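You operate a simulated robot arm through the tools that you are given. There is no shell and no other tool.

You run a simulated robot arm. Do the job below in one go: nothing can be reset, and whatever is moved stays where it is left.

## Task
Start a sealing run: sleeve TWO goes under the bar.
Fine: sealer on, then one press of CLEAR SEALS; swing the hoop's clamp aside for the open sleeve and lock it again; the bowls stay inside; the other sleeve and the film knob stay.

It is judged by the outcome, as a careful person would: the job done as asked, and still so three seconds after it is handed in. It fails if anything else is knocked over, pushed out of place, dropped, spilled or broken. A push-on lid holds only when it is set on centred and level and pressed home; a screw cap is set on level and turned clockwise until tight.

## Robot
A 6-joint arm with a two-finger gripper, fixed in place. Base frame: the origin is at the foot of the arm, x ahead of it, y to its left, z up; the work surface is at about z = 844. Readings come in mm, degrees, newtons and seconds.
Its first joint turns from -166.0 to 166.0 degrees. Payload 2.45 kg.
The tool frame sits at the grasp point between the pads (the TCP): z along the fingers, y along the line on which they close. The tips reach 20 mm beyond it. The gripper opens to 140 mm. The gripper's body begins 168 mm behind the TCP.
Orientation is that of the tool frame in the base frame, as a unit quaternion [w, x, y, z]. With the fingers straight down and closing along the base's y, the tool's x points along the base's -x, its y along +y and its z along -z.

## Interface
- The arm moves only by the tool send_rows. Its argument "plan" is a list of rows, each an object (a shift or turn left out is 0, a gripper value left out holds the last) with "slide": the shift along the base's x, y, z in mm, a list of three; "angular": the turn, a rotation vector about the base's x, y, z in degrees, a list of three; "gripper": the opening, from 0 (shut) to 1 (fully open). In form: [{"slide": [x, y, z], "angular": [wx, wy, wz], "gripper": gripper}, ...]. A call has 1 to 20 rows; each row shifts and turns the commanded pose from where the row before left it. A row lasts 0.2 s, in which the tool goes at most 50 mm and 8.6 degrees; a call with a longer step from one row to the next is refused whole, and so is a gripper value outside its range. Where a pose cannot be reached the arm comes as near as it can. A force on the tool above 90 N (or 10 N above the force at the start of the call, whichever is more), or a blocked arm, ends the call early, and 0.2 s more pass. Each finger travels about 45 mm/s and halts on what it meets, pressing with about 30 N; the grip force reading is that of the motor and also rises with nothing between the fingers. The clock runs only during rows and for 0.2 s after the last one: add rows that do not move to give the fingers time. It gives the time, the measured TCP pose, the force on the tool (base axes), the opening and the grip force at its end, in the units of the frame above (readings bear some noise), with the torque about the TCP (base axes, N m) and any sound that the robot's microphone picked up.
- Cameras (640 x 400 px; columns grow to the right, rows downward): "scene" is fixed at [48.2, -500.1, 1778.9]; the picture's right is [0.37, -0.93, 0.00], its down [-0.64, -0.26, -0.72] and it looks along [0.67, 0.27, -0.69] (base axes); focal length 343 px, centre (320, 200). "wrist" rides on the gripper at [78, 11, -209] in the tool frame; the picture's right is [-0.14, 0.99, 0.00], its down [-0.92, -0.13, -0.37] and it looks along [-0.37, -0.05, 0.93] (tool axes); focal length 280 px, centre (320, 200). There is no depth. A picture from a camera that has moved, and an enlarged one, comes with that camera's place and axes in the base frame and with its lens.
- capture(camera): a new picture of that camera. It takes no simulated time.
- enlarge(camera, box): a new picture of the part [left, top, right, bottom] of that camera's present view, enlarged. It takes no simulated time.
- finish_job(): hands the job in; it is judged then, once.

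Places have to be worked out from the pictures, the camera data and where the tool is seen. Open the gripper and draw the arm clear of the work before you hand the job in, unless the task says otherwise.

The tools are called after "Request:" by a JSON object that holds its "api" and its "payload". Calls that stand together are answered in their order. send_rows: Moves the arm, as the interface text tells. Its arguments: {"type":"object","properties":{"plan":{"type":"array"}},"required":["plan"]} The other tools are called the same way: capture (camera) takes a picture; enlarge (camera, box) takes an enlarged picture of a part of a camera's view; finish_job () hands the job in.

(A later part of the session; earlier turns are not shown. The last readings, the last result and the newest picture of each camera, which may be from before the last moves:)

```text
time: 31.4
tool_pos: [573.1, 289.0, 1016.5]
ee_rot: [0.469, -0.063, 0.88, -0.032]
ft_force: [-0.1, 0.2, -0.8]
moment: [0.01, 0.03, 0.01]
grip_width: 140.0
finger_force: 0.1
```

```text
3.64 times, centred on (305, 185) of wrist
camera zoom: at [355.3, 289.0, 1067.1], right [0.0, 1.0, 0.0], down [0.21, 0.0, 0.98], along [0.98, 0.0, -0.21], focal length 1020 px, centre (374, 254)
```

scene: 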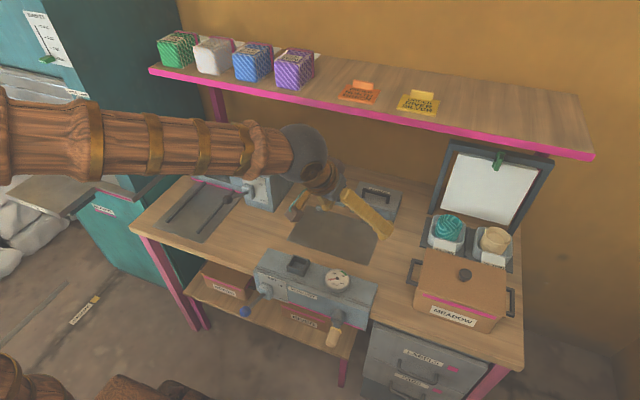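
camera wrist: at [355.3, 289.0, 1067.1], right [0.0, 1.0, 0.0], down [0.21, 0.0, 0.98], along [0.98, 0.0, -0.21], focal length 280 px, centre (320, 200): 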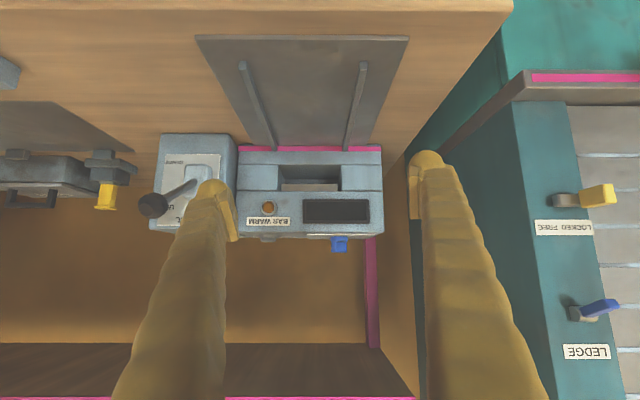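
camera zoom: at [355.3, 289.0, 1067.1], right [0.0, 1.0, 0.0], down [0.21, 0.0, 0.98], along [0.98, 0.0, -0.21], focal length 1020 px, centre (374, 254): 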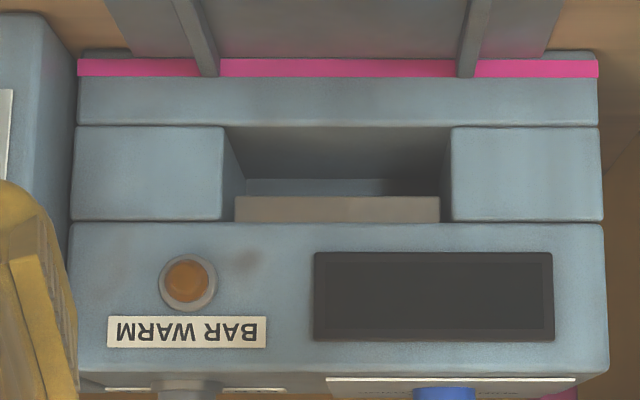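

The tan sealing bar sits raised in the slot (lever UP), so a sleeve's flap goes in from the front between the rails; the green clamp on the frame is the only pivoting clamp around. Next I'll look down at the sealer's switch and button from close range.

Request:
{"api": "send_rows", "payload": {"plan": [{"slide": [-20, 0, 40], "angular": [0, 8, 0]}, {"slide": [-20, 0, 40], "angular": [0, 8, 0]}, {"slide": [0, 0, 40], "angular": [0, 8, 0]}, {"slide": [0, -30, 40], "angular": [0, 8, 0]}, {"slide": [0, -40, 20], "angular": [0, 8, 0]}, {"slide": [30, -40, 0], "angular": [0, 8, 0]}, {"slide": [45, -40, 0], "angular": [0, 8, 0]}, {"slide": [45, -20, 0]}, {"slide": [45, -10, 0]}]}}

Request:
{"api": "capture", "payload": {"camera": "wrist"}}

```text
refused: row 7 steps farther than a row can; nothing moved
```

```text
taken
camera wrist: at [355.3, 289.0, 1067.1], right [0.0, 1.0, 0.0], down [0.21, 0.0, 0.98], along [0.98, 0.0, -0.21], focal length 280 px, centre (320, 200)
```

wrist: 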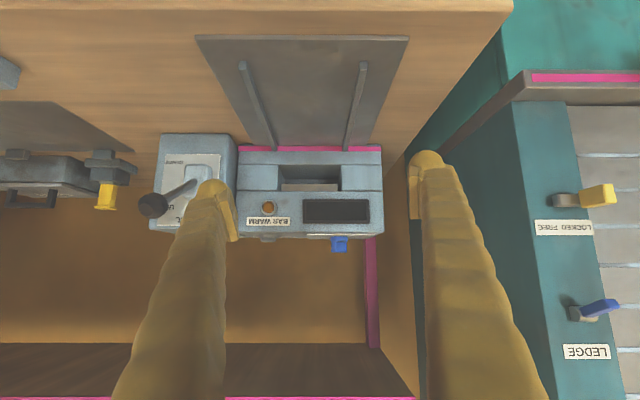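

One row was too long; resending with shorter steps.

Request:
{"api": "send_rows", "payload": {"plan": [{"slide": [-20, 0, 40], "angular": [0, 8, 0]}, {"slide": [-20, 0, 40], "angular": [0, 8, 0]}, {"slide": [0, 0, 40], "angular": [0, 8, 0]}, {"slide": [0, -20, 40], "angular": [0, 8, 0]}, {"slide": [0, -40, 20], "angular": [0, 8, 0]}, {"slide": [20, -40, 0], "angular": [0, 8, 0]}, {"slide": [25, -40, 0], "angular": [0, 8, 0]}, {"slide": [40, -20, 0]}, {"slide": [45, -10, 0]}, {"slide": [45, -10, 0]}]}}

Request:
{"api": "capture", "payload": {"camera": "wrist"}}

```text
time: 33.6
tool_pos: [709.6, 105.6, 1197.7]
ee_rot: [0.0, -0.07, 0.998, 0.0]
ft_force: [0.2, -0.7, 0.5]
moment: [0.0, -0.06, 0.01]
grip_width: 139.9
finger_force: 0.2
```

```text
taken
camera wrist: at [630.4, 106.5, 1405.4], right [0.0, 1.0, 0.0], down [0.93, 0.0, 0.37], along [0.37, 0.0, -0.93], focal length 280 px, centre (320, 200)
```

wrist: 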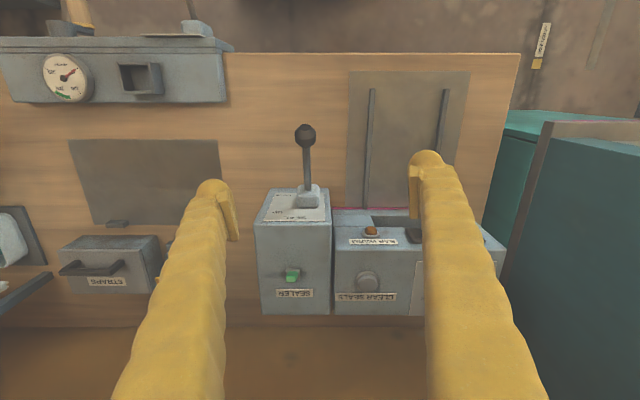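

Request:
{"api": "enlarge", "payload": {"camera": "wrist", "box": [240, 180, 430, 320]}}

Request:
{"api": "enlarge", "payload": {"camera": "wrist", "box": [260, 240, 340, 310]}}

Request:
{"api": "enlarge", "payload": {"camera": "scene", "box": [220, 130, 290, 180]}}

```text
2.86 times, centred on (335, 250) of wrist
camera zoom: at [630.4, 106.5, 1405.4], right [0.0, 1.0, 0.0], down [0.93, 0.0, 0.37], along [0.37, 0.0, -0.93], focal length 801 px, centre (277, 57)
```

zoom: 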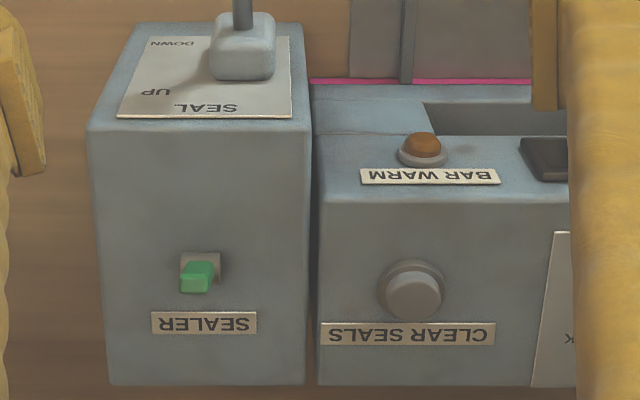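

```text
5.71 times, centred on (300, 275) of wrist
camera zoom: at [630.4, 106.5, 1405.4], right [0.0, 1.0, 0.0], down [0.93, 0.0, 0.37], along [0.37, 0.0, -0.93], focal length 1602 px, centre (434, -229)
```

zoom: 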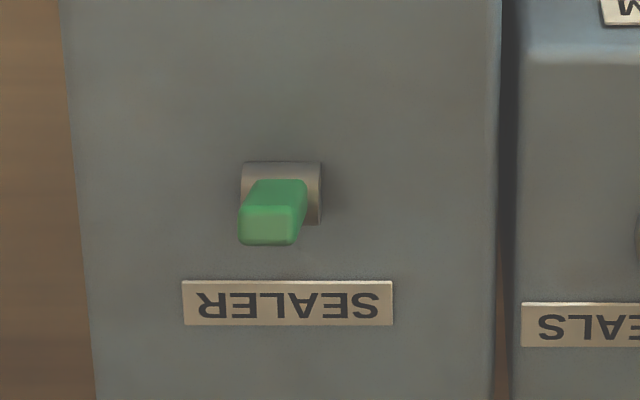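

```text
8.00 times, centred on (255, 155) of scene
camera zoom: at [48.2, -500.1, 1778.9], right [0.37, -0.93, 0.0], down [-0.64, -0.26, -0.72], along [0.67, 0.27, -0.69], focal length 2746 px, centre (840, 560)
```

zoom: 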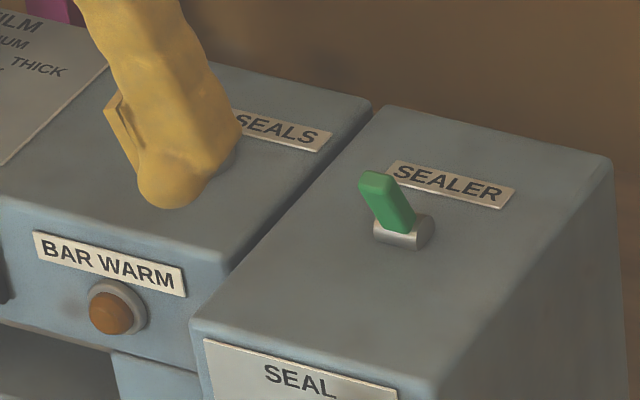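

The SEALER toggle at about (913,63,1022) leans toward the robot (tip ~(891,63,1062)), lamp and display are dark, so it's off and must be pushed away (+x). I'll close the fingers, tilt the tool outward 40° so the body stays clear of the shelf (front edge x≈873, z≈1289), and stage in front of the toggle.

Request:
{"api": "send_rows", "payload": {"plan": [{"angular": [0, 0, -8], "gripper": 0}, {"angular": [0, -8, 0], "gripper": 0}, {"angular": [0, -8, 0], "slide": [0, -20, 0]}, {"angular": [0, -8, 0], "slide": [0, -20, 0]}, {"angular": [0, -8, 0]}, {"angular": [0, -8, 0]}, {"slide": [40, 0, -20]}, {"slide": [40, 0, -20]}, {"slide": [20, 0, -40]}, {"slide": [0, -3, -20]}, {}]}}

Request:
{"api": "capture", "payload": {"camera": "wrist"}}

Request:
{"api": "enlarge", "payload": {"camera": "scene", "box": [180, 90, 320, 190]}}

```text
time: 36.0
tool_pos: [810.2, 63.9, 1096.3]
ee_rot: [0.342, 0.0, 0.94, 0.0]
ft_force: [0.0, -0.1, 0.9]
moment: [0.01, 0.01, 0.0]
grip_width: 0.0
finger_force: 29.6
```

```text
taken
camera wrist: at [614.9, 75.2, 1205.7], right [0.11, 0.99, 0.09], down [0.47, -0.13, 0.87], along [0.88, -0.05, -0.48], focal length 280 px, centre (320, 200)
```

wrist: 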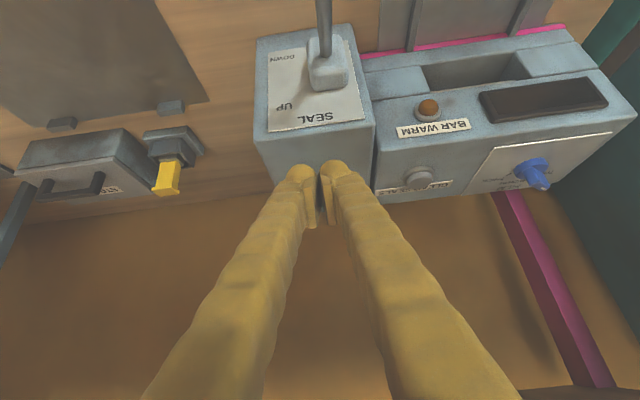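

```text
4.00 times, centred on (250, 140) of scene
camera zoom: at [48.2, -500.1, 1778.9], right [0.37, -0.93, 0.0], down [-0.64, -0.26, -0.72], along [0.67, 0.27, -0.69], focal length 1373 px, centre (600, 440)
```

zoom: 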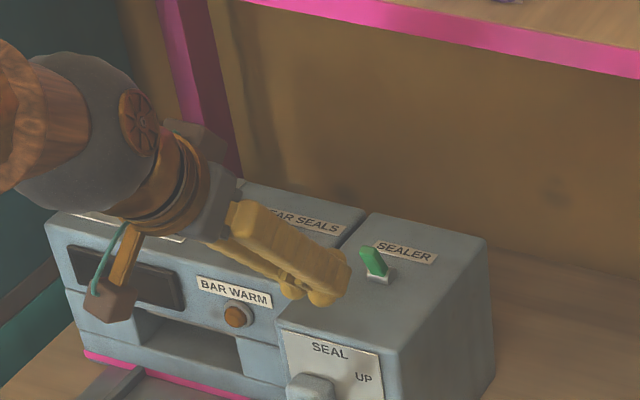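

The fingertip is where predicted, just in front of the toggle. Lowering to z≈1062 and pushing +x in small steps.

Request:
{"api": "send_rows", "payload": {"plan": [{"slide": [15, 0, -20]}, {"slide": [10, 0, -14]}, {"slide": [10, 0, 0]}, {"slide": [10, 0, 0]}, {"slide": [10, 0, 0]}, {"slide": [10, 0, 0]}, {"slide": [10, 0, 0]}, {"slide": [10, 0, 0]}]}}

Request:
{"api": "enlarge", "payload": {"camera": "scene", "box": [180, 90, 320, 190]}}

```text
time: 37.8
tool_pos: [894.7, 63.5, 1063.7]
ee_rot: [0.342, 0.0, 0.94, 0.0]
ft_force: [-0.2, 0.4, 0.3]
moment: [0.02, -0.02, -0.02]
grip_width: 0.0
finger_force: 29.5
heard: click
```

```text
4.00 times, centred on (250, 140) of scene
camera zoom: at [48.2, -500.1, 1778.9], right [0.37, -0.93, 0.0], down [-0.64, -0.26, -0.72], along [0.67, 0.27, -0.69], focal length 1373 px, centre (600, 440)
```

zoom: 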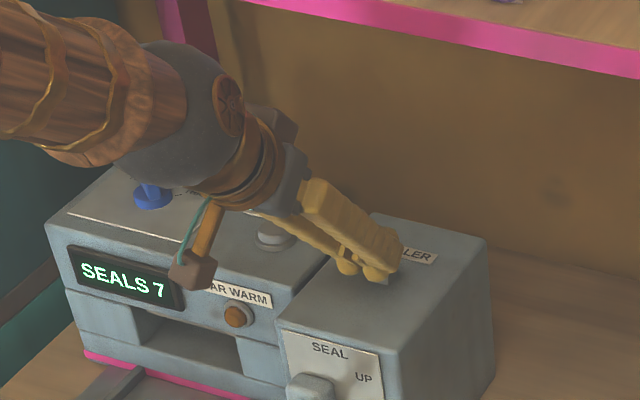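

The sealer clicked on and the display shows SEALS 7. Now I'll back off, move above CLEAR SEALS at about (931,186), and check alignment before the single press.

Request:
{"api": "send_rows", "payload": {"plan": [{"slide": [-30, 0, 10]}, {"slide": [-20, 0, 25]}, {"slide": [0, 40, 0]}, {"slide": [0, 42, 0]}, {"slide": [20, 40, 0]}, {"slide": [40, 0, 0]}, {"slide": [26, 0, -15]}, {}]}}

Request:
{"api": "capture", "payload": {"camera": "wrist"}}

Request:
{"api": "enlarge", "payload": {"camera": "scene", "box": [180, 90, 320, 190]}}

```text
time: 39.6
tool_pos: [930.6, 186.7, 1082.6]
ee_rot: [0.342, 0.0, 0.94, 0.0]
ft_force: [0.1, 0.2, 0.1]
moment: [0.0, 0.03, -0.02]
grip_width: 0.0
finger_force: 29.2
```

```text
taken
camera wrist: at [735.6, 197.5, 1191.4], right [0.11, 0.99, 0.09], down [0.47, -0.13, 0.87], along [0.88, -0.05, -0.48], focal length 280 px, centre (320, 200)
```

wrist: 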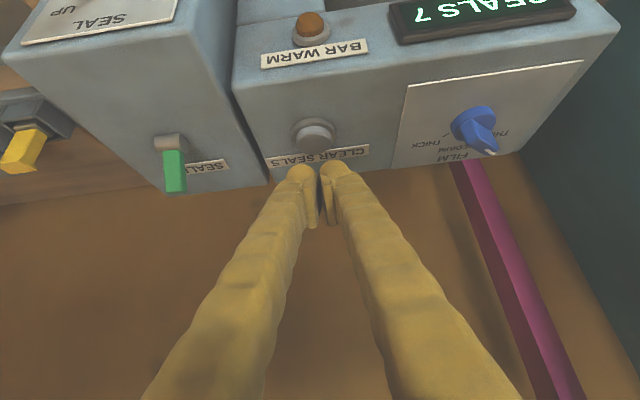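

```text
4.00 times, centred on (250, 140) of scene
camera zoom: at [48.2, -500.1, 1778.9], right [0.37, -0.93, 0.0], down [-0.64, -0.26, -0.72], along [0.67, 0.27, -0.69], focal length 1373 px, centre (600, 440)
```

zoom: 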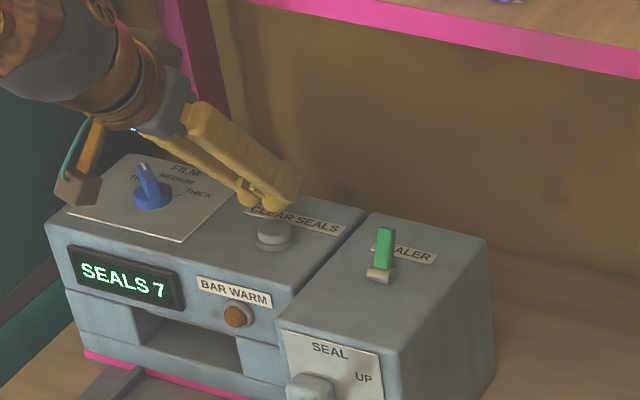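

Alignment is good. Descending onto the button in stages until a click is heard.

Request:
{"api": "send_rows", "payload": {"plan": [{"slide": [0, 0, -15]}, {"slide": [0, 0, -12]}, {"slide": [0, 0, -4]}]}}

Request:
{"api": "send_rows", "payload": {"plan": [{"slide": [0, 0, -3]}, {"slide": [0, 0, -3]}]}}

```text
time: 40.4
tool_pos: [930.6, 184.6, 1051.3]
ee_rot: [0.343, 0.0, 0.939, 0.0]
ft_force: [-0.3, 0.2, 1.9]
moment: [0.0, 0.01, 0.0]
grip_width: 5.8
finger_force: 29.4
heard: click
```

```text
time: 41.0
tool_pos: [929.9, 186.3, 1048.8]
ee_rot: [0.344, 0.0, 0.939, 0.0]
ft_force: [-10.8, -2.2, 32.0]
moment: [-0.05, 0.35, 0.01]
grip_width: 6.1
finger_force: 29.4
```

A click was heard at z≈1051, then it bottomed out (32 N). Lifting straight off and checking the display.

Request:
{"api": "send_rows", "payload": {"plan": [{"slide": [0, 0, 10]}, {"slide": [0, 0, 20]}, {"slide": [-20, 0, 30]}, {"slide": [-40, 0, 20]}, {"slide": [-40, 0, 0]}]}}

Request:
{"api": "enlarge", "payload": {"camera": "scene", "box": [180, 90, 320, 190]}}

```text
time: 42.2
tool_pos: [828.5, 184.3, 1124.2]
ee_rot: [0.342, 0.0, 0.94, 0.0]
ft_force: [-0.6, 0.3, -0.7]
moment: [-0.02, -0.01, 0.01]
grip_width: 0.0
finger_force: 29.5
```

```text
4.00 times, centred on (250, 140) of scene
camera zoom: at [48.2, -500.1, 1778.9], right [0.37, -0.93, 0.0], down [-0.64, -0.26, -0.72], along [0.67, 0.27, -0.69], focal length 1373 px, centre (600, 440)
```

zoom: 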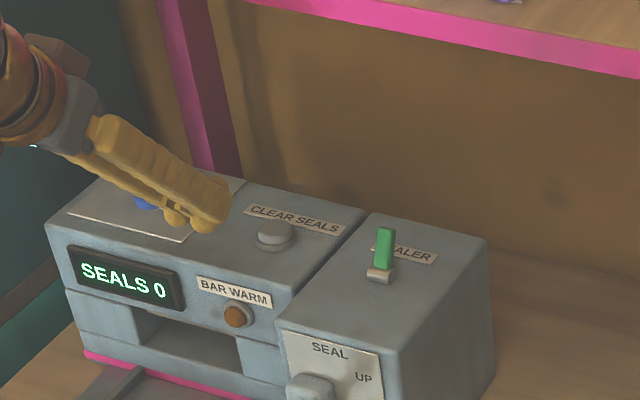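

SEALS 0 with the sealer on – the first two parts are done. Next I'll untilt and test how far the wrist can yaw near the sealer plate, since sleeve TWO's flap (now facing the robot) must face the slot (180° turn).

Request:
{"api": "send_rows", "payload": {"plan": [{"slide": [-40, 10, 10], "angular": [0, 8, 0]}, {"slide": [-40, 10, 10], "angular": [0, 8, 0]}, {"slide": [-40, 10, 10], "angular": [0, 8, 0]}, {"slide": [-20, 10, 0], "angular": [0, 8, 0]}, {"slide": [0, 10, 0], "angular": [0, 8, 0]}, {"angular": [0, 0, 8]}, {"angular": [0, 0, 8]}, {"angular": [0, 0, 8]}, {"angular": [0, 0, 8]}, {"angular": [0, 0, 8]}, {"angular": [0, 0, 8]}, {"angular": [0, 0, 8]}, {"angular": [0, 0, 8]}, {"angular": [0, 0, 8]}, {"angular": [0, 0, 8]}, {"angular": [0, 0, 8]}, {"angular": [0, 0, 8]}, {"angular": [0, 0, 8]}]}}

Request:
{"api": "send_rows", "payload": {"plan": [{"angular": [0, 0, 8]}, {"angular": [0, 0, 8]}, {"angular": [0, 0, 8]}, {"angular": [0, 0, 8]}, {"angular": [0, 0, 8]}, {"angular": [0, 0, 8]}, {"angular": [0, 0, 8]}, {"angular": [0, 0, 8]}, {"angular": [0, 0, 8]}, {"angular": [0, 0, 4]}]}}

```text
time: 46.0
tool_pos: [690.6, 236.2, 1155.8]
ee_rot: [0.0, 0.789, -0.615, 0.0]
ft_force: [0.3, 0.8, -0.8]
moment: [-0.03, 0.01, 0.01]
grip_width: 0.3
finger_force: 29.3
```

```text
time: 48.2
tool_pos: [690.5, 235.1, 1156.5]
ee_rot: [0.001, 1.0, 0.001, 0.0]
ft_force: [-0.1, 0.1, 0.2]
moment: [0.02, -0.01, -0.01]
grip_width: 0.3
finger_force: 29.6
```

Yaw +180° is reachable here, so the turn is feasible. Now I'll rotate back and go take a close frontal look at the frame's green clamp.

Request:
{"api": "send_rows", "payload": {"plan": [{"angular": [0, 0, -8], "slide": [-10, -40, 0]}, {"angular": [0, 0, -8], "slide": [-10, -40, 0]}, {"angular": [0, 0, -8], "slide": [-10, -40, 0]}, {"angular": [0, 0, -8], "slide": [-10, -40, 0]}, {"angular": [0, 0, -8], "slide": [-10, -40, 0]}, {"angular": [0, 0, -8], "slide": [-10, -40, 0]}, {"angular": [0, 0, -8], "slide": [-10, -40, 0]}, {"angular": [0, 0, -8], "slide": [-10, -40, 0]}, {"angular": [0, 0, -8], "slide": [-10, -40, 0]}, {"angular": [0, 0, -8], "slide": [0, -40, 0]}, {"angular": [0, 0, -8], "slide": [0, -40, 0]}, {"angular": [0, 0, -8], "slide": [0, -40, 0]}, {"angular": [0, 0, -8], "slide": [0, -40, 0]}, {"angular": [0, 0, -8], "slide": [0, -40, 0]}, {"angular": [0, 0, -8], "slide": [0, -40, 0]}, {"angular": [0, 0, -8], "slide": [0, -40, 0]}, {"angular": [0, 0, -8], "slide": [0, -40, 0]}, {"angular": [0, 0, -8], "slide": [0, -40, 0]}, {"angular": [0, 0, -8]}, {"angular": [0, 0, -8]}]}}

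Request:
{"api": "send_rows", "payload": {"plan": [{"angular": [0, 0, -8]}, {"angular": [0, 0, -8]}, {"angular": [0, 0, -4]}, {"angular": [0, -8, 0], "gripper": 1}, {"angular": [0, -8, 0]}, {"angular": [0, -8, 0]}, {"angular": [0, -8, 0]}, {"angular": [0, -8, 0]}, {"angular": [0, -8, 0]}, {"angular": [0, -8, 0]}, {"angular": [0, -8, 0]}, {"slide": [40, -20, 0]}, {"slide": [40, -20, 0]}]}}

Request:
{"api": "capture", "payload": {"camera": "wrist"}}

Request:
{"api": "capture", "payload": {"camera": "scene"}}

```text
time: 52.4
tool_pos: [600.7, -484.8, 1155.4]
ee_rot: [0.0, -0.172, 0.985, 0.0]
ft_force: [0.4, -0.1, -0.2]
moment: [-0.04, 0.01, 0.0]
grip_width: 0.2
finger_force: 29.4
```

```text
time: 55.2
tool_pos: [679.9, -524.7, 1157.3]
ee_rot: [0.53, 0.0, 0.848, 0.0]
ft_force: [-0.3, 0.6, 0.7]
moment: [0.04, 0.04, -0.02]
grip_width: 140.3
finger_force: 0.0
```

```text
taken
camera wrist: at [458.8, -512.3, 1176.9], right [0.06, 0.99, 0.12], down [0.07, -0.13, 0.99], along [1.0, -0.05, -0.08], focal length 280 px, centre (320, 200)
```

wrist: 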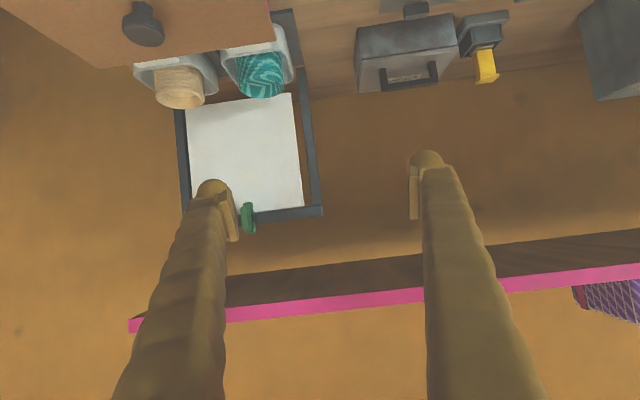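

```text
taken
```

scene: 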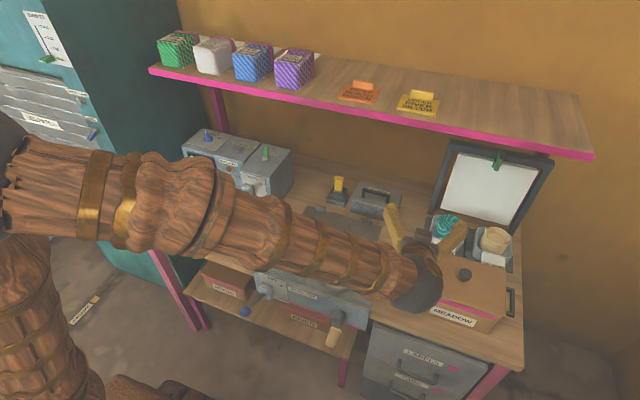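

Request:
{"api": "enlarge", "payload": {"camera": "wrist", "box": [160, 60, 340, 260]}}

Request:
{"api": "enlarge", "payload": {"camera": "wrist", "box": [215, 180, 295, 245]}}

Request:
{"api": "enlarge", "payload": {"camera": "wrist", "box": [120, 0, 320, 130]}}

```text
2.00 times, centred on (250, 160) of wrist
camera zoom: at [458.8, -512.3, 1176.9], right [0.06, 0.99, 0.12], down [0.07, -0.13, 0.99], along [1.0, -0.05, -0.08], focal length 561 px, centre (460, 280)
```

zoom: 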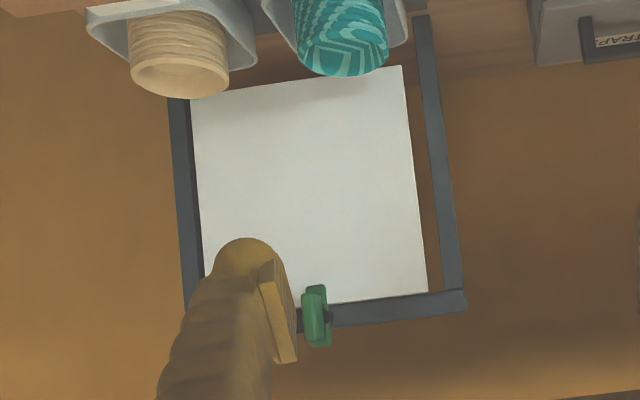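

```text
6.15 times, centred on (255, 212) of wrist
camera zoom: at [458.8, -512.3, 1176.9], right [0.06, 0.99, 0.12], down [0.07, -0.13, 0.99], along [1.0, -0.05, -0.08], focal length 1726 px, centre (720, 123)
```

zoom: 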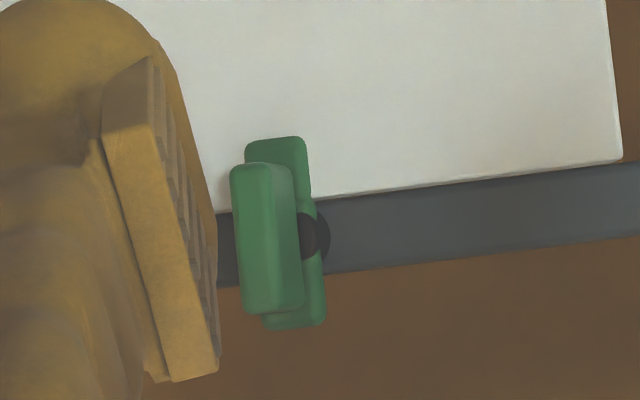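

```text
3.08 times, centred on (220, 65) of wrist
camera zoom: at [458.8, -512.3, 1176.9], right [0.06, 0.99, 0.12], down [0.07, -0.13, 0.99], along [1.0, -0.05, -0.08], focal length 863 px, centre (628, 615)
```

zoom: 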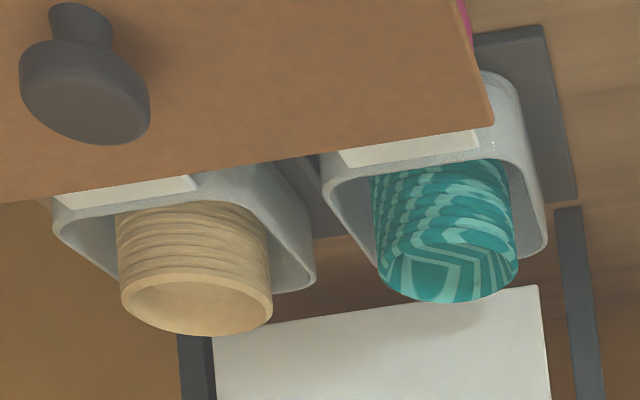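

The green clamp is a swing clamp: a back plate over the sheet edge, a black pivot pin along x, and a raised wing at about (1018,-692,1151). I'll level the tool to point straight along +x, half-close the fingers, and line up with it from a safe distance.

Request:
{"api": "send_rows", "payload": {"plan": [{"angular": [0, -6.5, 0], "slide": [0, -40, 0], "gripper": 0.45}, {"angular": [0, -6.5, 0], "slide": [0, -40, 0]}, {"angular": [0, -6.5, 0], "slide": [0, -40, 0]}, {"angular": [0, -6.5, 0], "slide": [0, -47, 0]}, {"slide": [40, 0, 0]}, {"slide": [40, 0, 0]}, {"slide": [40, 0, 0]}, {"slide": [40, 0, 0]}, {"slide": [20, 0, -6]}, {}]}}

Request:
{"api": "capture", "payload": {"camera": "wrist"}}

Request:
{"api": "capture", "payload": {"camera": "scene"}}

```text
time: 57.4
tool_pos: [861.4, -691.6, 1150.1]
ee_rot: [0.707, 0.0, 0.707, 0.0]
ft_force: [-0.2, -0.3, 0.4]
moment: [-0.01, -0.02, -0.02]
grip_width: 63.3
finger_force: 0.1
```

```text
taken
camera wrist: at [651.6, -679.6, 1071.0], right [0.0, 0.99, 0.14], down [-0.37, -0.13, 0.92], along [0.93, -0.05, 0.37], focal length 280 px, centre (320, 200)
```

wrist: 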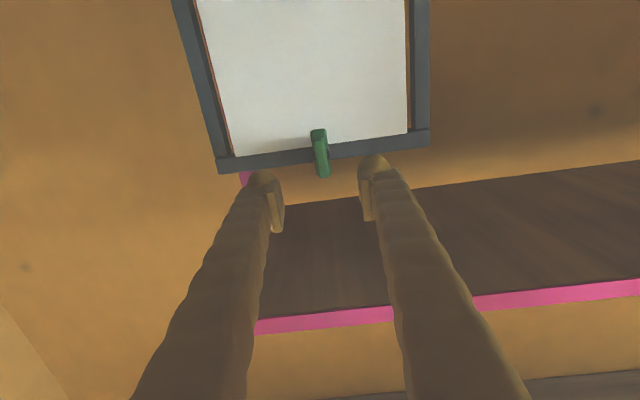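

```text
taken
```

scene: 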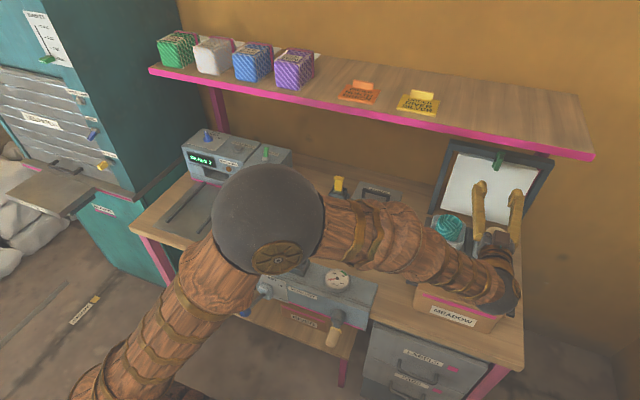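

The fingers straddle the clamp's line. Zooming to refine its position and check the mechanism.

Request:
{"api": "enlarge", "payload": {"camera": "wrist", "box": [270, 110, 370, 190]}}

Request:
{"api": "enlarge", "payload": {"camera": "scene", "box": [430, 130, 560, 260]}}

```text
5.00 times, centred on (320, 150) of wrist
camera zoom: at [651.6, -679.6, 1071.0], right [0.0, 0.99, 0.14], down [-0.37, -0.13, 0.92], along [0.93, -0.05, 0.37], focal length 1402 px, centre (320, 450)
```

zoom: 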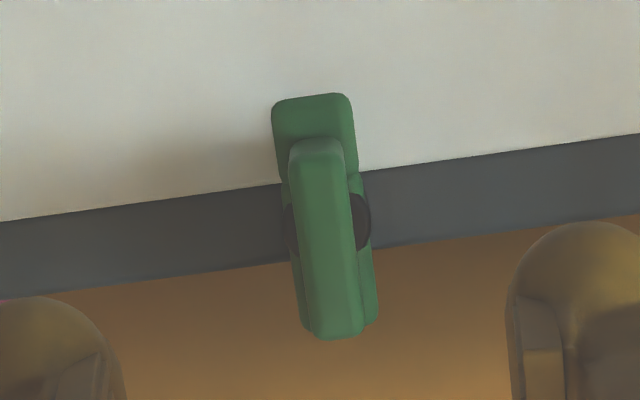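

```text
3.08 times, centred on (495, 195) of scene
camera zoom: at [48.2, -500.1, 1778.9], right [0.37, -0.93, 0.0], down [-0.64, -0.26, -0.72], along [0.67, 0.27, -0.69], focal length 1056 px, centre (-218, 215)
```

zoom: 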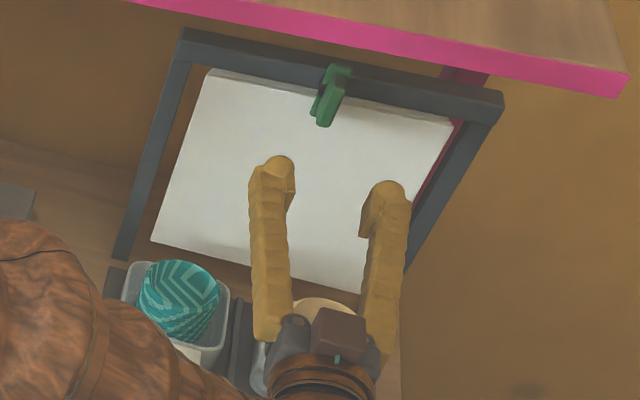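

The wing is ~14 mm wide, ~50 mm tall, centred near (1007,-689,1154), with a pivot along x. I'll move in to straddle it (tips just short of the crossbar) and close on it gently.

Request:
{"api": "send_rows", "payload": {"plan": [{"slide": [40, 2, 3]}, {"slide": [40, 0, 0]}, {"slide": [30, 0, 0]}, {"slide": [15, 0, 0]}, {"slide": [6, 0, 0]}, {}]}}

Request:
{"api": "capture", "payload": {"camera": "wrist"}}

Request:
{"api": "enlarge", "payload": {"camera": "scene", "box": [430, 130, 560, 260]}}

```text
time: 58.8
tool_pos: [991.2, -688.8, 1153.1]
ee_rot: [0.707, 0.0, 0.707, 0.0]
ft_force: [0.3, -0.2, 0.1]
moment: [0.01, 0.0, -0.01]
grip_width: 63.2
finger_force: 0.1
```

```text
taken
camera wrist: at [782.5, -677.5, 1073.3], right [0.0, 0.99, 0.14], down [-0.37, -0.13, 0.92], along [0.93, -0.05, 0.37], focal length 280 px, centre (320, 200)
```

wrist: 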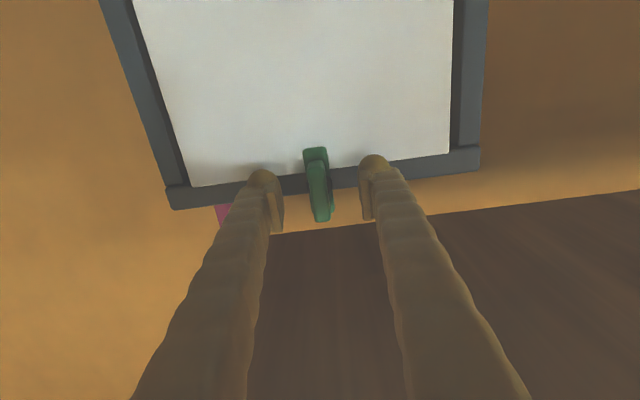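

```text
3.08 times, centred on (495, 195) of scene
camera zoom: at [48.2, -500.1, 1778.9], right [0.37, -0.93, 0.0], down [-0.64, -0.26, -0.72], along [0.67, 0.27, -0.69], focal length 1056 px, centre (-218, 215)
```

zoom: 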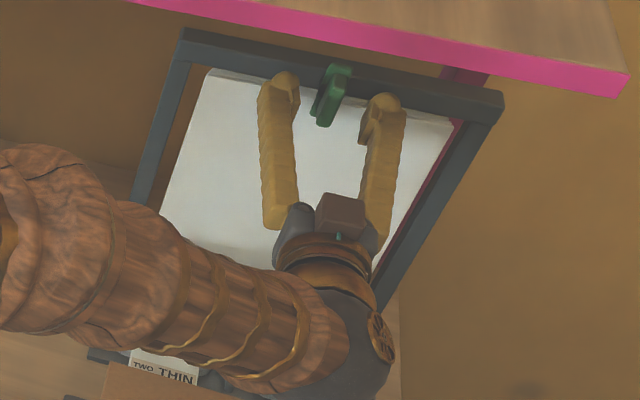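

Request:
{"api": "enlarge", "payload": {"camera": "wrist", "box": [240, 130, 400, 240]}}

Request:
{"api": "enlarge", "payload": {"camera": "scene", "box": [480, 140, 520, 172]}}

```text
3.64 times, centred on (320, 185) of wrist
camera zoom: at [782.5, -677.5, 1073.3], right [0.0, 0.99, 0.14], down [-0.37, -0.13, 0.92], along [0.93, -0.05, 0.37], focal length 1020 px, centre (320, 254)
```

zoom: 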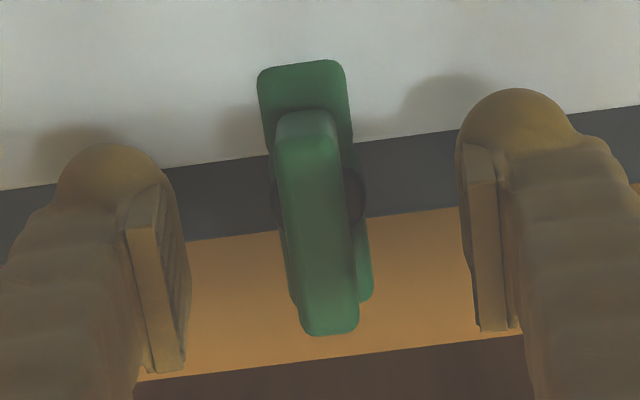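

```text
12.50 times, centred on (500, 156) of scene
camera zoom: at [48.2, -500.1, 1778.9], right [0.37, -0.93, 0.0], down [-0.64, -0.26, -0.72], along [0.67, 0.27, -0.69], focal length 4291 px, centre (-1930, 750)
```

zoom: 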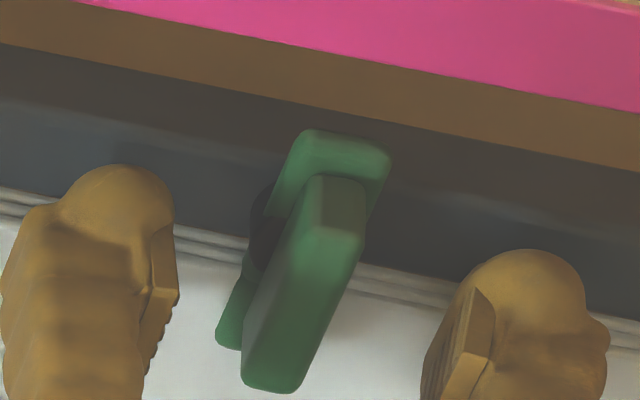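

The wing is centred between the pads. Closing on it.

Request:
{"api": "send_rows", "payload": {"plan": [{"gripper": 0.25}, {"gripper": 0.15}, {"gripper": 0.05}, {"gripper": 0.05}, {"gripper": 0.05}]}}

Request:
{"api": "enlarge", "payload": {"camera": "wrist", "box": [240, 130, 400, 240]}}

```text
time: 60.0
tool_pos: [990.3, -689.8, 1151.9]
ee_rot: [0.707, 0.0, 0.707, 0.0]
ft_force: [5.6, -11.7, 1.1]
moment: [-0.02, -0.01, -0.13]
grip_width: 13.0
finger_force: 39.7
```

```text
3.64 times, centred on (320, 185) of wrist
camera zoom: at [782.2, -678.0, 1073.3], right [0.0, 0.99, 0.14], down [-0.37, -0.13, 0.92], along [0.93, -0.05, 0.37], focal length 1020 px, centre (320, 254)
```

zoom: 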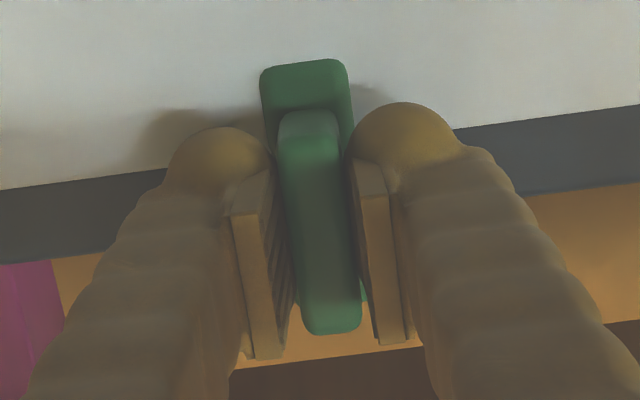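

Gripped at 13 mm. I'll ease the side load and try a small turn about the x axis, watching the torque.

Request:
{"api": "send_rows", "payload": {"plan": [{"slide": [0, -1.5, 0]}, {"angular": [4, 0, 0]}, {"angular": [4, 0, 0]}]}}

Request:
{"api": "enlarge", "payload": {"camera": "wrist", "box": [240, 130, 400, 240]}}

```text
time: 60.8
tool_pos: [991.6, -690.3, 1152.7]
ee_rot: [0.705, 0.049, 0.706, 0.05]
ft_force: [-15.5, 17.3, -5.3]
moment: [-1.29, 0.08, 0.18]
grip_width: 16.0
finger_force: 42.0
```

```text
3.64 times, centred on (320, 185) of wrist
camera zoom: at [782.3, -667.8, 1075.4], right [0.0, 0.96, 0.27], down [-0.37, -0.26, 0.89], along [0.93, -0.1, 0.35], focal length 1020 px, centre (320, 254)
```

zoom: 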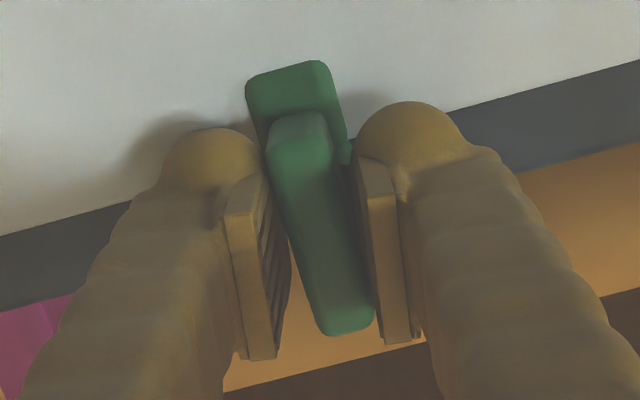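

It resists in that direction (torque −1.3 N·m, wing not turning). Going back to neutral and trying the opposite way.

Request:
{"api": "send_rows", "payload": {"plan": [{"angular": [-4, 0, 0]}, {"angular": [-4, 0, 0]}, {"angular": [-4, 0, 0]}, {"angular": [-4, 0, 0]}]}}

Request:
{"api": "enlarge", "payload": {"camera": "wrist", "box": [240, 130, 400, 240]}}

```text
time: 61.8
tool_pos: [991.9, -691.1, 1153.3]
ee_rot: [0.705, -0.051, 0.705, -0.05]
ft_force: [-13.1, 30.6, -3.0]
moment: [0.01, -0.01, 0.34]
grip_width: 12.9
finger_force: 39.1
```

```text
3.64 times, centred on (320, 185) of wrist
camera zoom: at [782.7, -689.7, 1073.2], right [0.0, 1.0, 0.0], down [-0.37, 0.0, 0.93], along [0.93, 0.0, 0.37], focal length 1020 px, centre (320, 254)
```

zoom: 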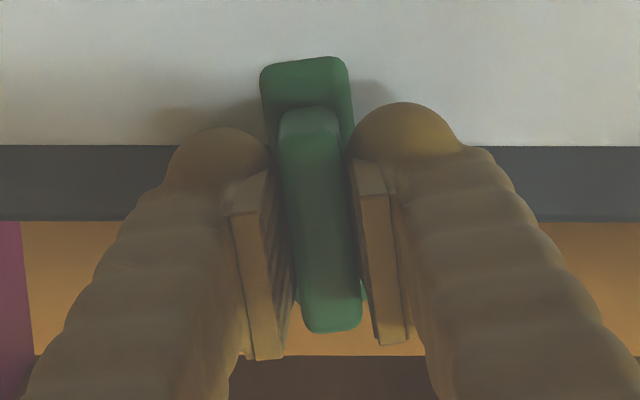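

Turning this way it follows freely (torque ≈0): this is indeed the swing clamp. I'll ease lateral load and swing it further, watching the sheets.

Request:
{"api": "send_rows", "payload": {"plan": [{"slide": [-0.5, 1, 0]}, {"angular": [-6, 0, 0]}, {"angular": [-6, 0, 0]}, {"angular": [-6, 0, 0]}, {"angular": [-4, 0, 0]}]}}

Request:
{"api": "capture", "payload": {"camera": "wrist"}}

Request:
{"api": "enlarge", "payload": {"camera": "scene", "box": [430, 130, 560, 260]}}

```text
time: 63.0
tool_pos: [991.4, -690.2, 1152.0]
ee_rot: [0.683, -0.185, 0.683, -0.183]
ft_force: [33.3, 6.3, 2.8]
moment: [0.0, -0.04, 0.02]
grip_width: 13.2
finger_force: 39.5
```

```text
taken
camera wrist: at [782.3, -719.0, 1078.9], right [0.0, 0.93, -0.38], down [-0.37, 0.35, 0.86], along [0.93, 0.14, 0.34], focal length 280 px, centre (320, 200)
```

wrist: 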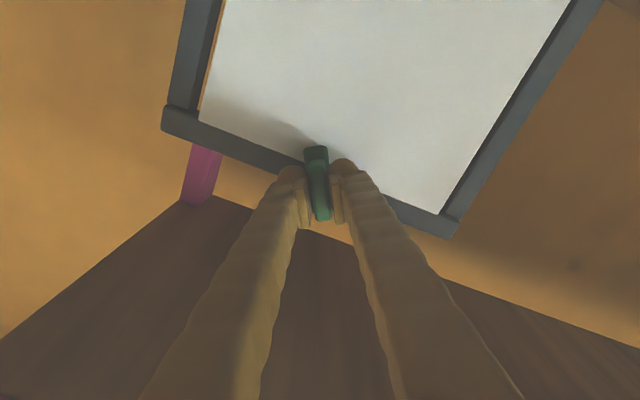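

```text
3.08 times, centred on (495, 195) of scene
camera zoom: at [48.2, -500.1, 1778.9], right [0.37, -0.93, 0.0], down [-0.64, -0.26, -0.72], along [0.67, 0.27, -0.69], focal length 1056 px, centre (-218, 215)
```

zoom: 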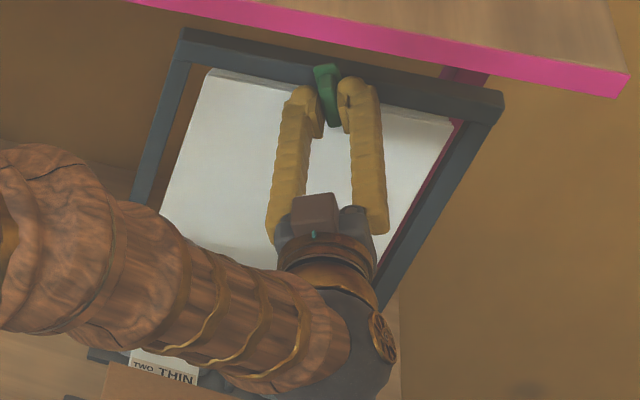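

30° swung, sheets still hanging in place. Continuing.

Request:
{"api": "send_rows", "payload": {"plan": [{"slide": [0.7, 0, 0]}, {"angular": [-6, 0, 0]}, {"angular": [-6, 0, 0]}, {"angular": [-6, 0, 0]}, {"angular": [-6, 0, 0]}]}}

Request:
{"api": "capture", "payload": {"camera": "wrist"}}

```text
time: 63.8
tool_pos: [992.9, -694.0, 1150.8]
ee_rot: [0.662, -0.241, 0.673, -0.225]
ft_force: [2.7, 11.7, -8.7]
moment: [-0.02, -0.04, 0.2]
grip_width: 16.7
finger_force: 7.2
out of reach, approached as far as the arm can: row 3
stopped in row 3: the force on the tool passed its limit at 174 N (the readings are from after the stop); the commanded pose is now the measured one
```

```text
taken
camera wrist: at [782.5, -737.1, 1086.4], right [-0.03, 0.86, -0.51], down [-0.36, 0.47, 0.81], along [0.93, 0.2, 0.3], focal length 280 px, centre (320, 200)
```

wrist: 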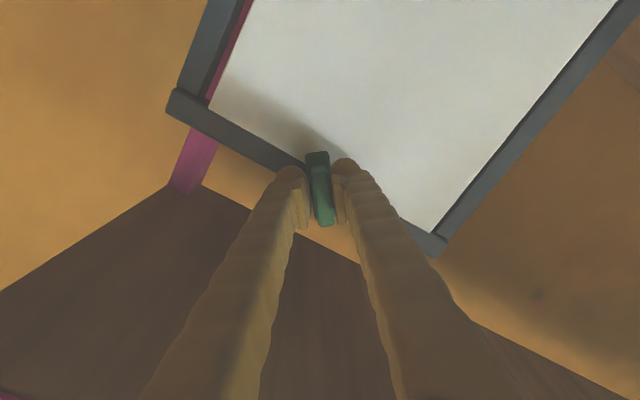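

The arm hit its reach limit at ~40° of roll and the call stopped on a force spike. Checking the state of the clamp and frame.

Request:
{"api": "enlarge", "payload": {"camera": "wrist", "box": [240, 130, 400, 240]}}

Request:
{"api": "enlarge", "payload": {"camera": "scene", "box": [430, 130, 560, 260]}}

Request:
{"api": "enlarge", "payload": {"camera": "scene", "box": [480, 140, 520, 172]}}

```text
3.64 times, centred on (320, 185) of wrist
camera zoom: at [782.5, -737.1, 1086.4], right [-0.03, 0.86, -0.51], down [-0.36, 0.47, 0.81], along [0.93, 0.2, 0.3], focal length 1020 px, centre (320, 254)
```

zoom: 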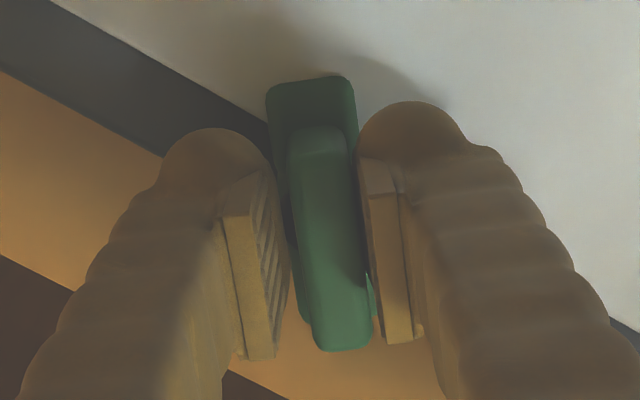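

```text
3.08 times, centred on (495, 195) of scene
camera zoom: at [48.2, -500.1, 1778.9], right [0.37, -0.93, 0.0], down [-0.64, -0.26, -0.72], along [0.67, 0.27, -0.69], focal length 1056 px, centre (-218, 215)
```

zoom: 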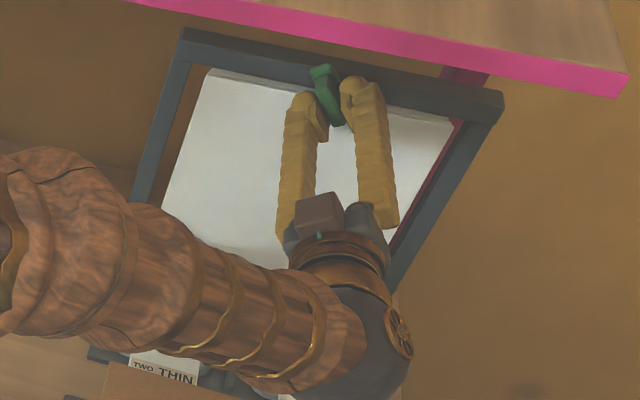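

```text
12.50 times, centred on (500, 156) of scene
camera zoom: at [48.2, -500.1, 1778.9], right [0.37, -0.93, 0.0], down [-0.64, -0.26, -0.72], along [0.67, 0.27, -0.69], focal length 4291 px, centre (-1930, 750)
```

zoom: 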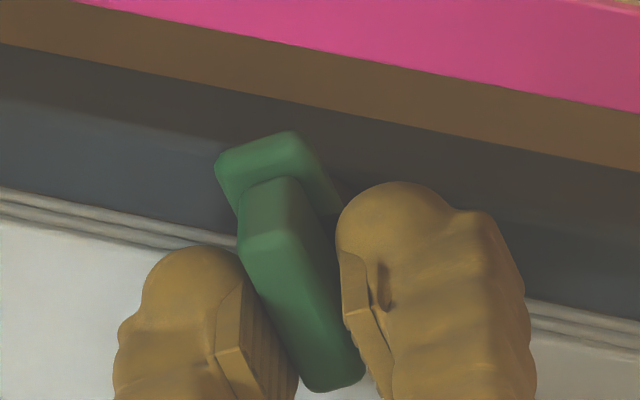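

The clamp has turned ~38° and the sheets remain in place. The wrist can't roll further here, so I'll release, back off, square the tool again, and push the wing the rest of the way with closed fingers from below its lower end.

Request:
{"api": "send_rows", "payload": {"plan": [{"gripper": 0.3}, {"gripper": 0.3}, {"slide": [-20, 0, 0]}, {"slide": [-30, 0, 0]}, {"angular": [7.68, -0.18, -0.26]}, {"angular": [7.68, -0.18, -0.26]}, {"angular": [7.68, -0.18, -0.26]}, {"angular": [7.68, -0.18, -0.26]}, {"angular": [7.68, -0.18, -0.26]}, {"gripper": 0}, {"gripper": 0}]}}

Request:
{"api": "capture", "payload": {"camera": "wrist"}}

Request:
{"api": "enlarge", "payload": {"camera": "wrist", "box": [260, 110, 380, 200]}}

Request:
{"api": "enlarge", "payload": {"camera": "scene", "box": [480, 140, 520, 172]}}

```text
time: 66.2
tool_pos: [942.6, -697.9, 1155.1]
ee_rot: [0.707, 0.001, 0.707, -0.001]
ft_force: [-0.6, 0.6, -0.1]
moment: [0.01, 0.01, 0.0]
grip_width: 0.0
finger_force: 8.2
out of reach, approached as far as the arm can: row 4
```

```text
taken
camera wrist: at [733.6, -686.0, 1076.4], right [0.0, 0.99, 0.14], down [-0.37, -0.13, 0.92], along [0.93, -0.05, 0.37], focal length 280 px, centre (320, 200)
```

wrist: 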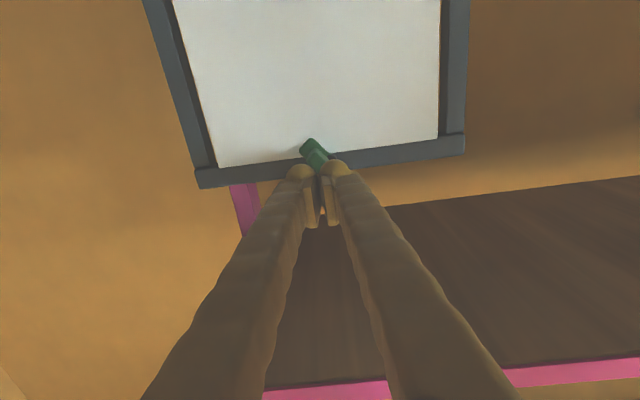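

```text
4.44 times, centred on (320, 155) of wrist
camera zoom: at [733.6, -686.0, 1076.4], right [0.0, 0.99, 0.14], down [-0.37, -0.13, 0.92], along [0.93, -0.05, 0.37], focal length 1246 px, centre (320, 400)
```

zoom: 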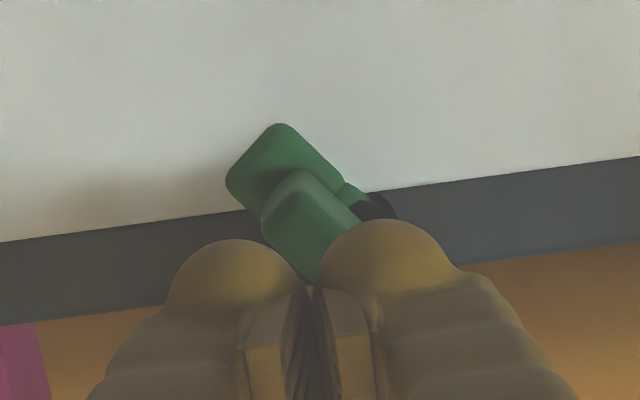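

```text
12.50 times, centred on (500, 156) of scene
camera zoom: at [48.2, -500.1, 1778.9], right [0.37, -0.93, 0.0], down [-0.64, -0.26, -0.72], along [0.67, 0.27, -0.69], focal length 4291 px, centre (-1930, 750)
```

zoom: 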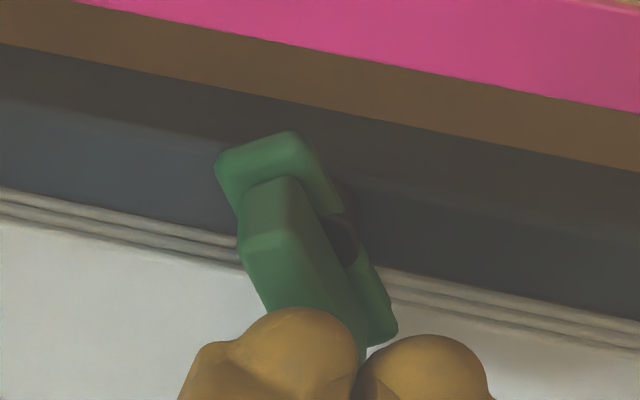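

Now going to just below the wing's lower end (y≈-709) and pushing up.

Request:
{"api": "send_rows", "payload": {"plan": [{"slide": [0, -11, -30]}, {"slide": [0, 0, -27]}, {"slide": [30, 0, 0]}, {"slide": [20, 0, 0]}, {"slide": [0, 0, 8]}, {"slide": [0, 0, 8]}, {"slide": [0, 0, 7]}, {"slide": [0, 0, 5]}]}}

Request:
{"api": "enlarge", "payload": {"camera": "scene", "box": [470, 135, 530, 183]}}

Request:
{"api": "enlarge", "payload": {"camera": "wrist", "box": [240, 110, 400, 230]}}

```text
time: 68.0
tool_pos: [992.4, -709.7, 1125.2]
ee_rot: [0.707, -0.001, 0.707, -0.001]
ft_force: [1.3, 2.3, -9.4]
moment: [-0.09, 0.13, -0.01]
grip_width: 0.3
finger_force: 29.3
```

```text
8.33 times, centred on (500, 159) of scene
camera zoom: at [48.2, -500.1, 1778.9], right [0.37, -0.93, 0.0], down [-0.64, -0.26, -0.72], along [0.67, 0.27, -0.69], focal length 2861 px, centre (-1180, 542)
```

zoom: 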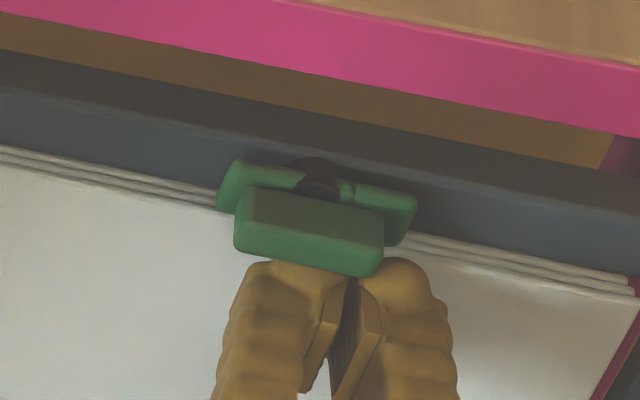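

```text
3.33 times, centred on (320, 170) of wrist
camera zoom: at [784.0, -696.9, 1046.4], right [0.0, 0.99, 0.14], down [-0.37, -0.13, 0.92], along [0.93, -0.05, 0.36], focal length 935 px, centre (320, 300)
```

zoom: 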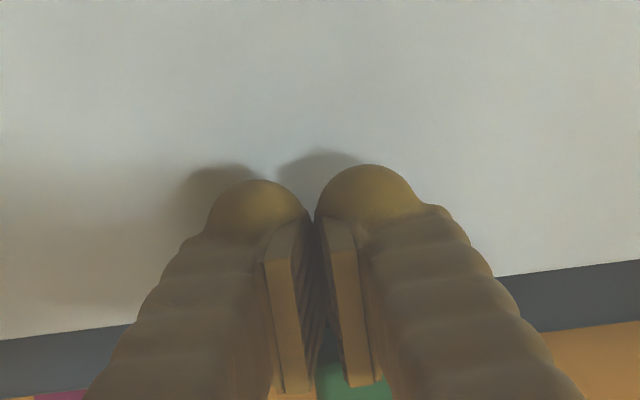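

The clamp now lies horizontal (swung fully aside), and the sheets stay put. I'll back away and set up a tilted view above sleeve TWO to measure it.

Request:
{"api": "send_rows", "payload": {"plan": [{"slide": [0, 0, -6]}, {"slide": [-40, 0, 0]}, {"slide": [-45, 0, 0]}, {"slide": [-45, 0, 0]}, {"slide": [-40, 10, 0], "gripper": 1}, {"slide": [0, 25, 10], "angular": [0, 8, 0]}, {"slide": [0, 25, 10], "angular": [0, 8, 0]}, {"slide": [0, 25, 0], "angular": [0, 8, 0]}, {"slide": [0, 14, 0], "angular": [0, 8, 0]}, {"angular": [0, 8, 0]}, {"angular": [0, 8, 0]}, {"angular": [0, 8, 0], "slide": [0, 0, 0]}]}}

Request:
{"api": "capture", "payload": {"camera": "wrist"}}

Request:
{"api": "capture", "payload": {"camera": "scene"}}

```text
time: 70.6
tool_pos: [823.6, -611.0, 1138.3]
ee_rot: [0.292, 0.0, 0.956, -0.001]
ft_force: [0.4, -0.5, 0.1]
moment: [0.01, 0.05, 0.0]
grip_width: 140.1
finger_force: 0.2
```

```text
taken
camera wrist: at [641.5, -597.7, 1268.8], right [0.11, 0.99, 0.07], down [0.56, -0.13, 0.82], along [0.82, -0.05, -0.57], focal length 280 px, centre (320, 200)
```

wrist: 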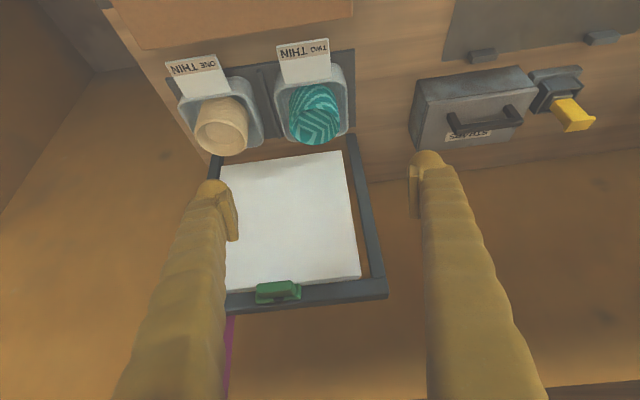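

```text
taken
```

scene: 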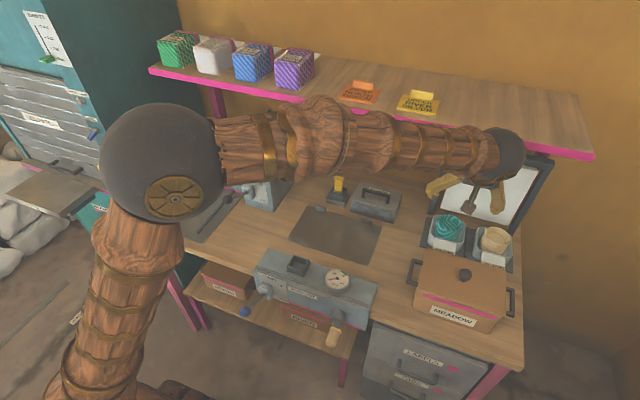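

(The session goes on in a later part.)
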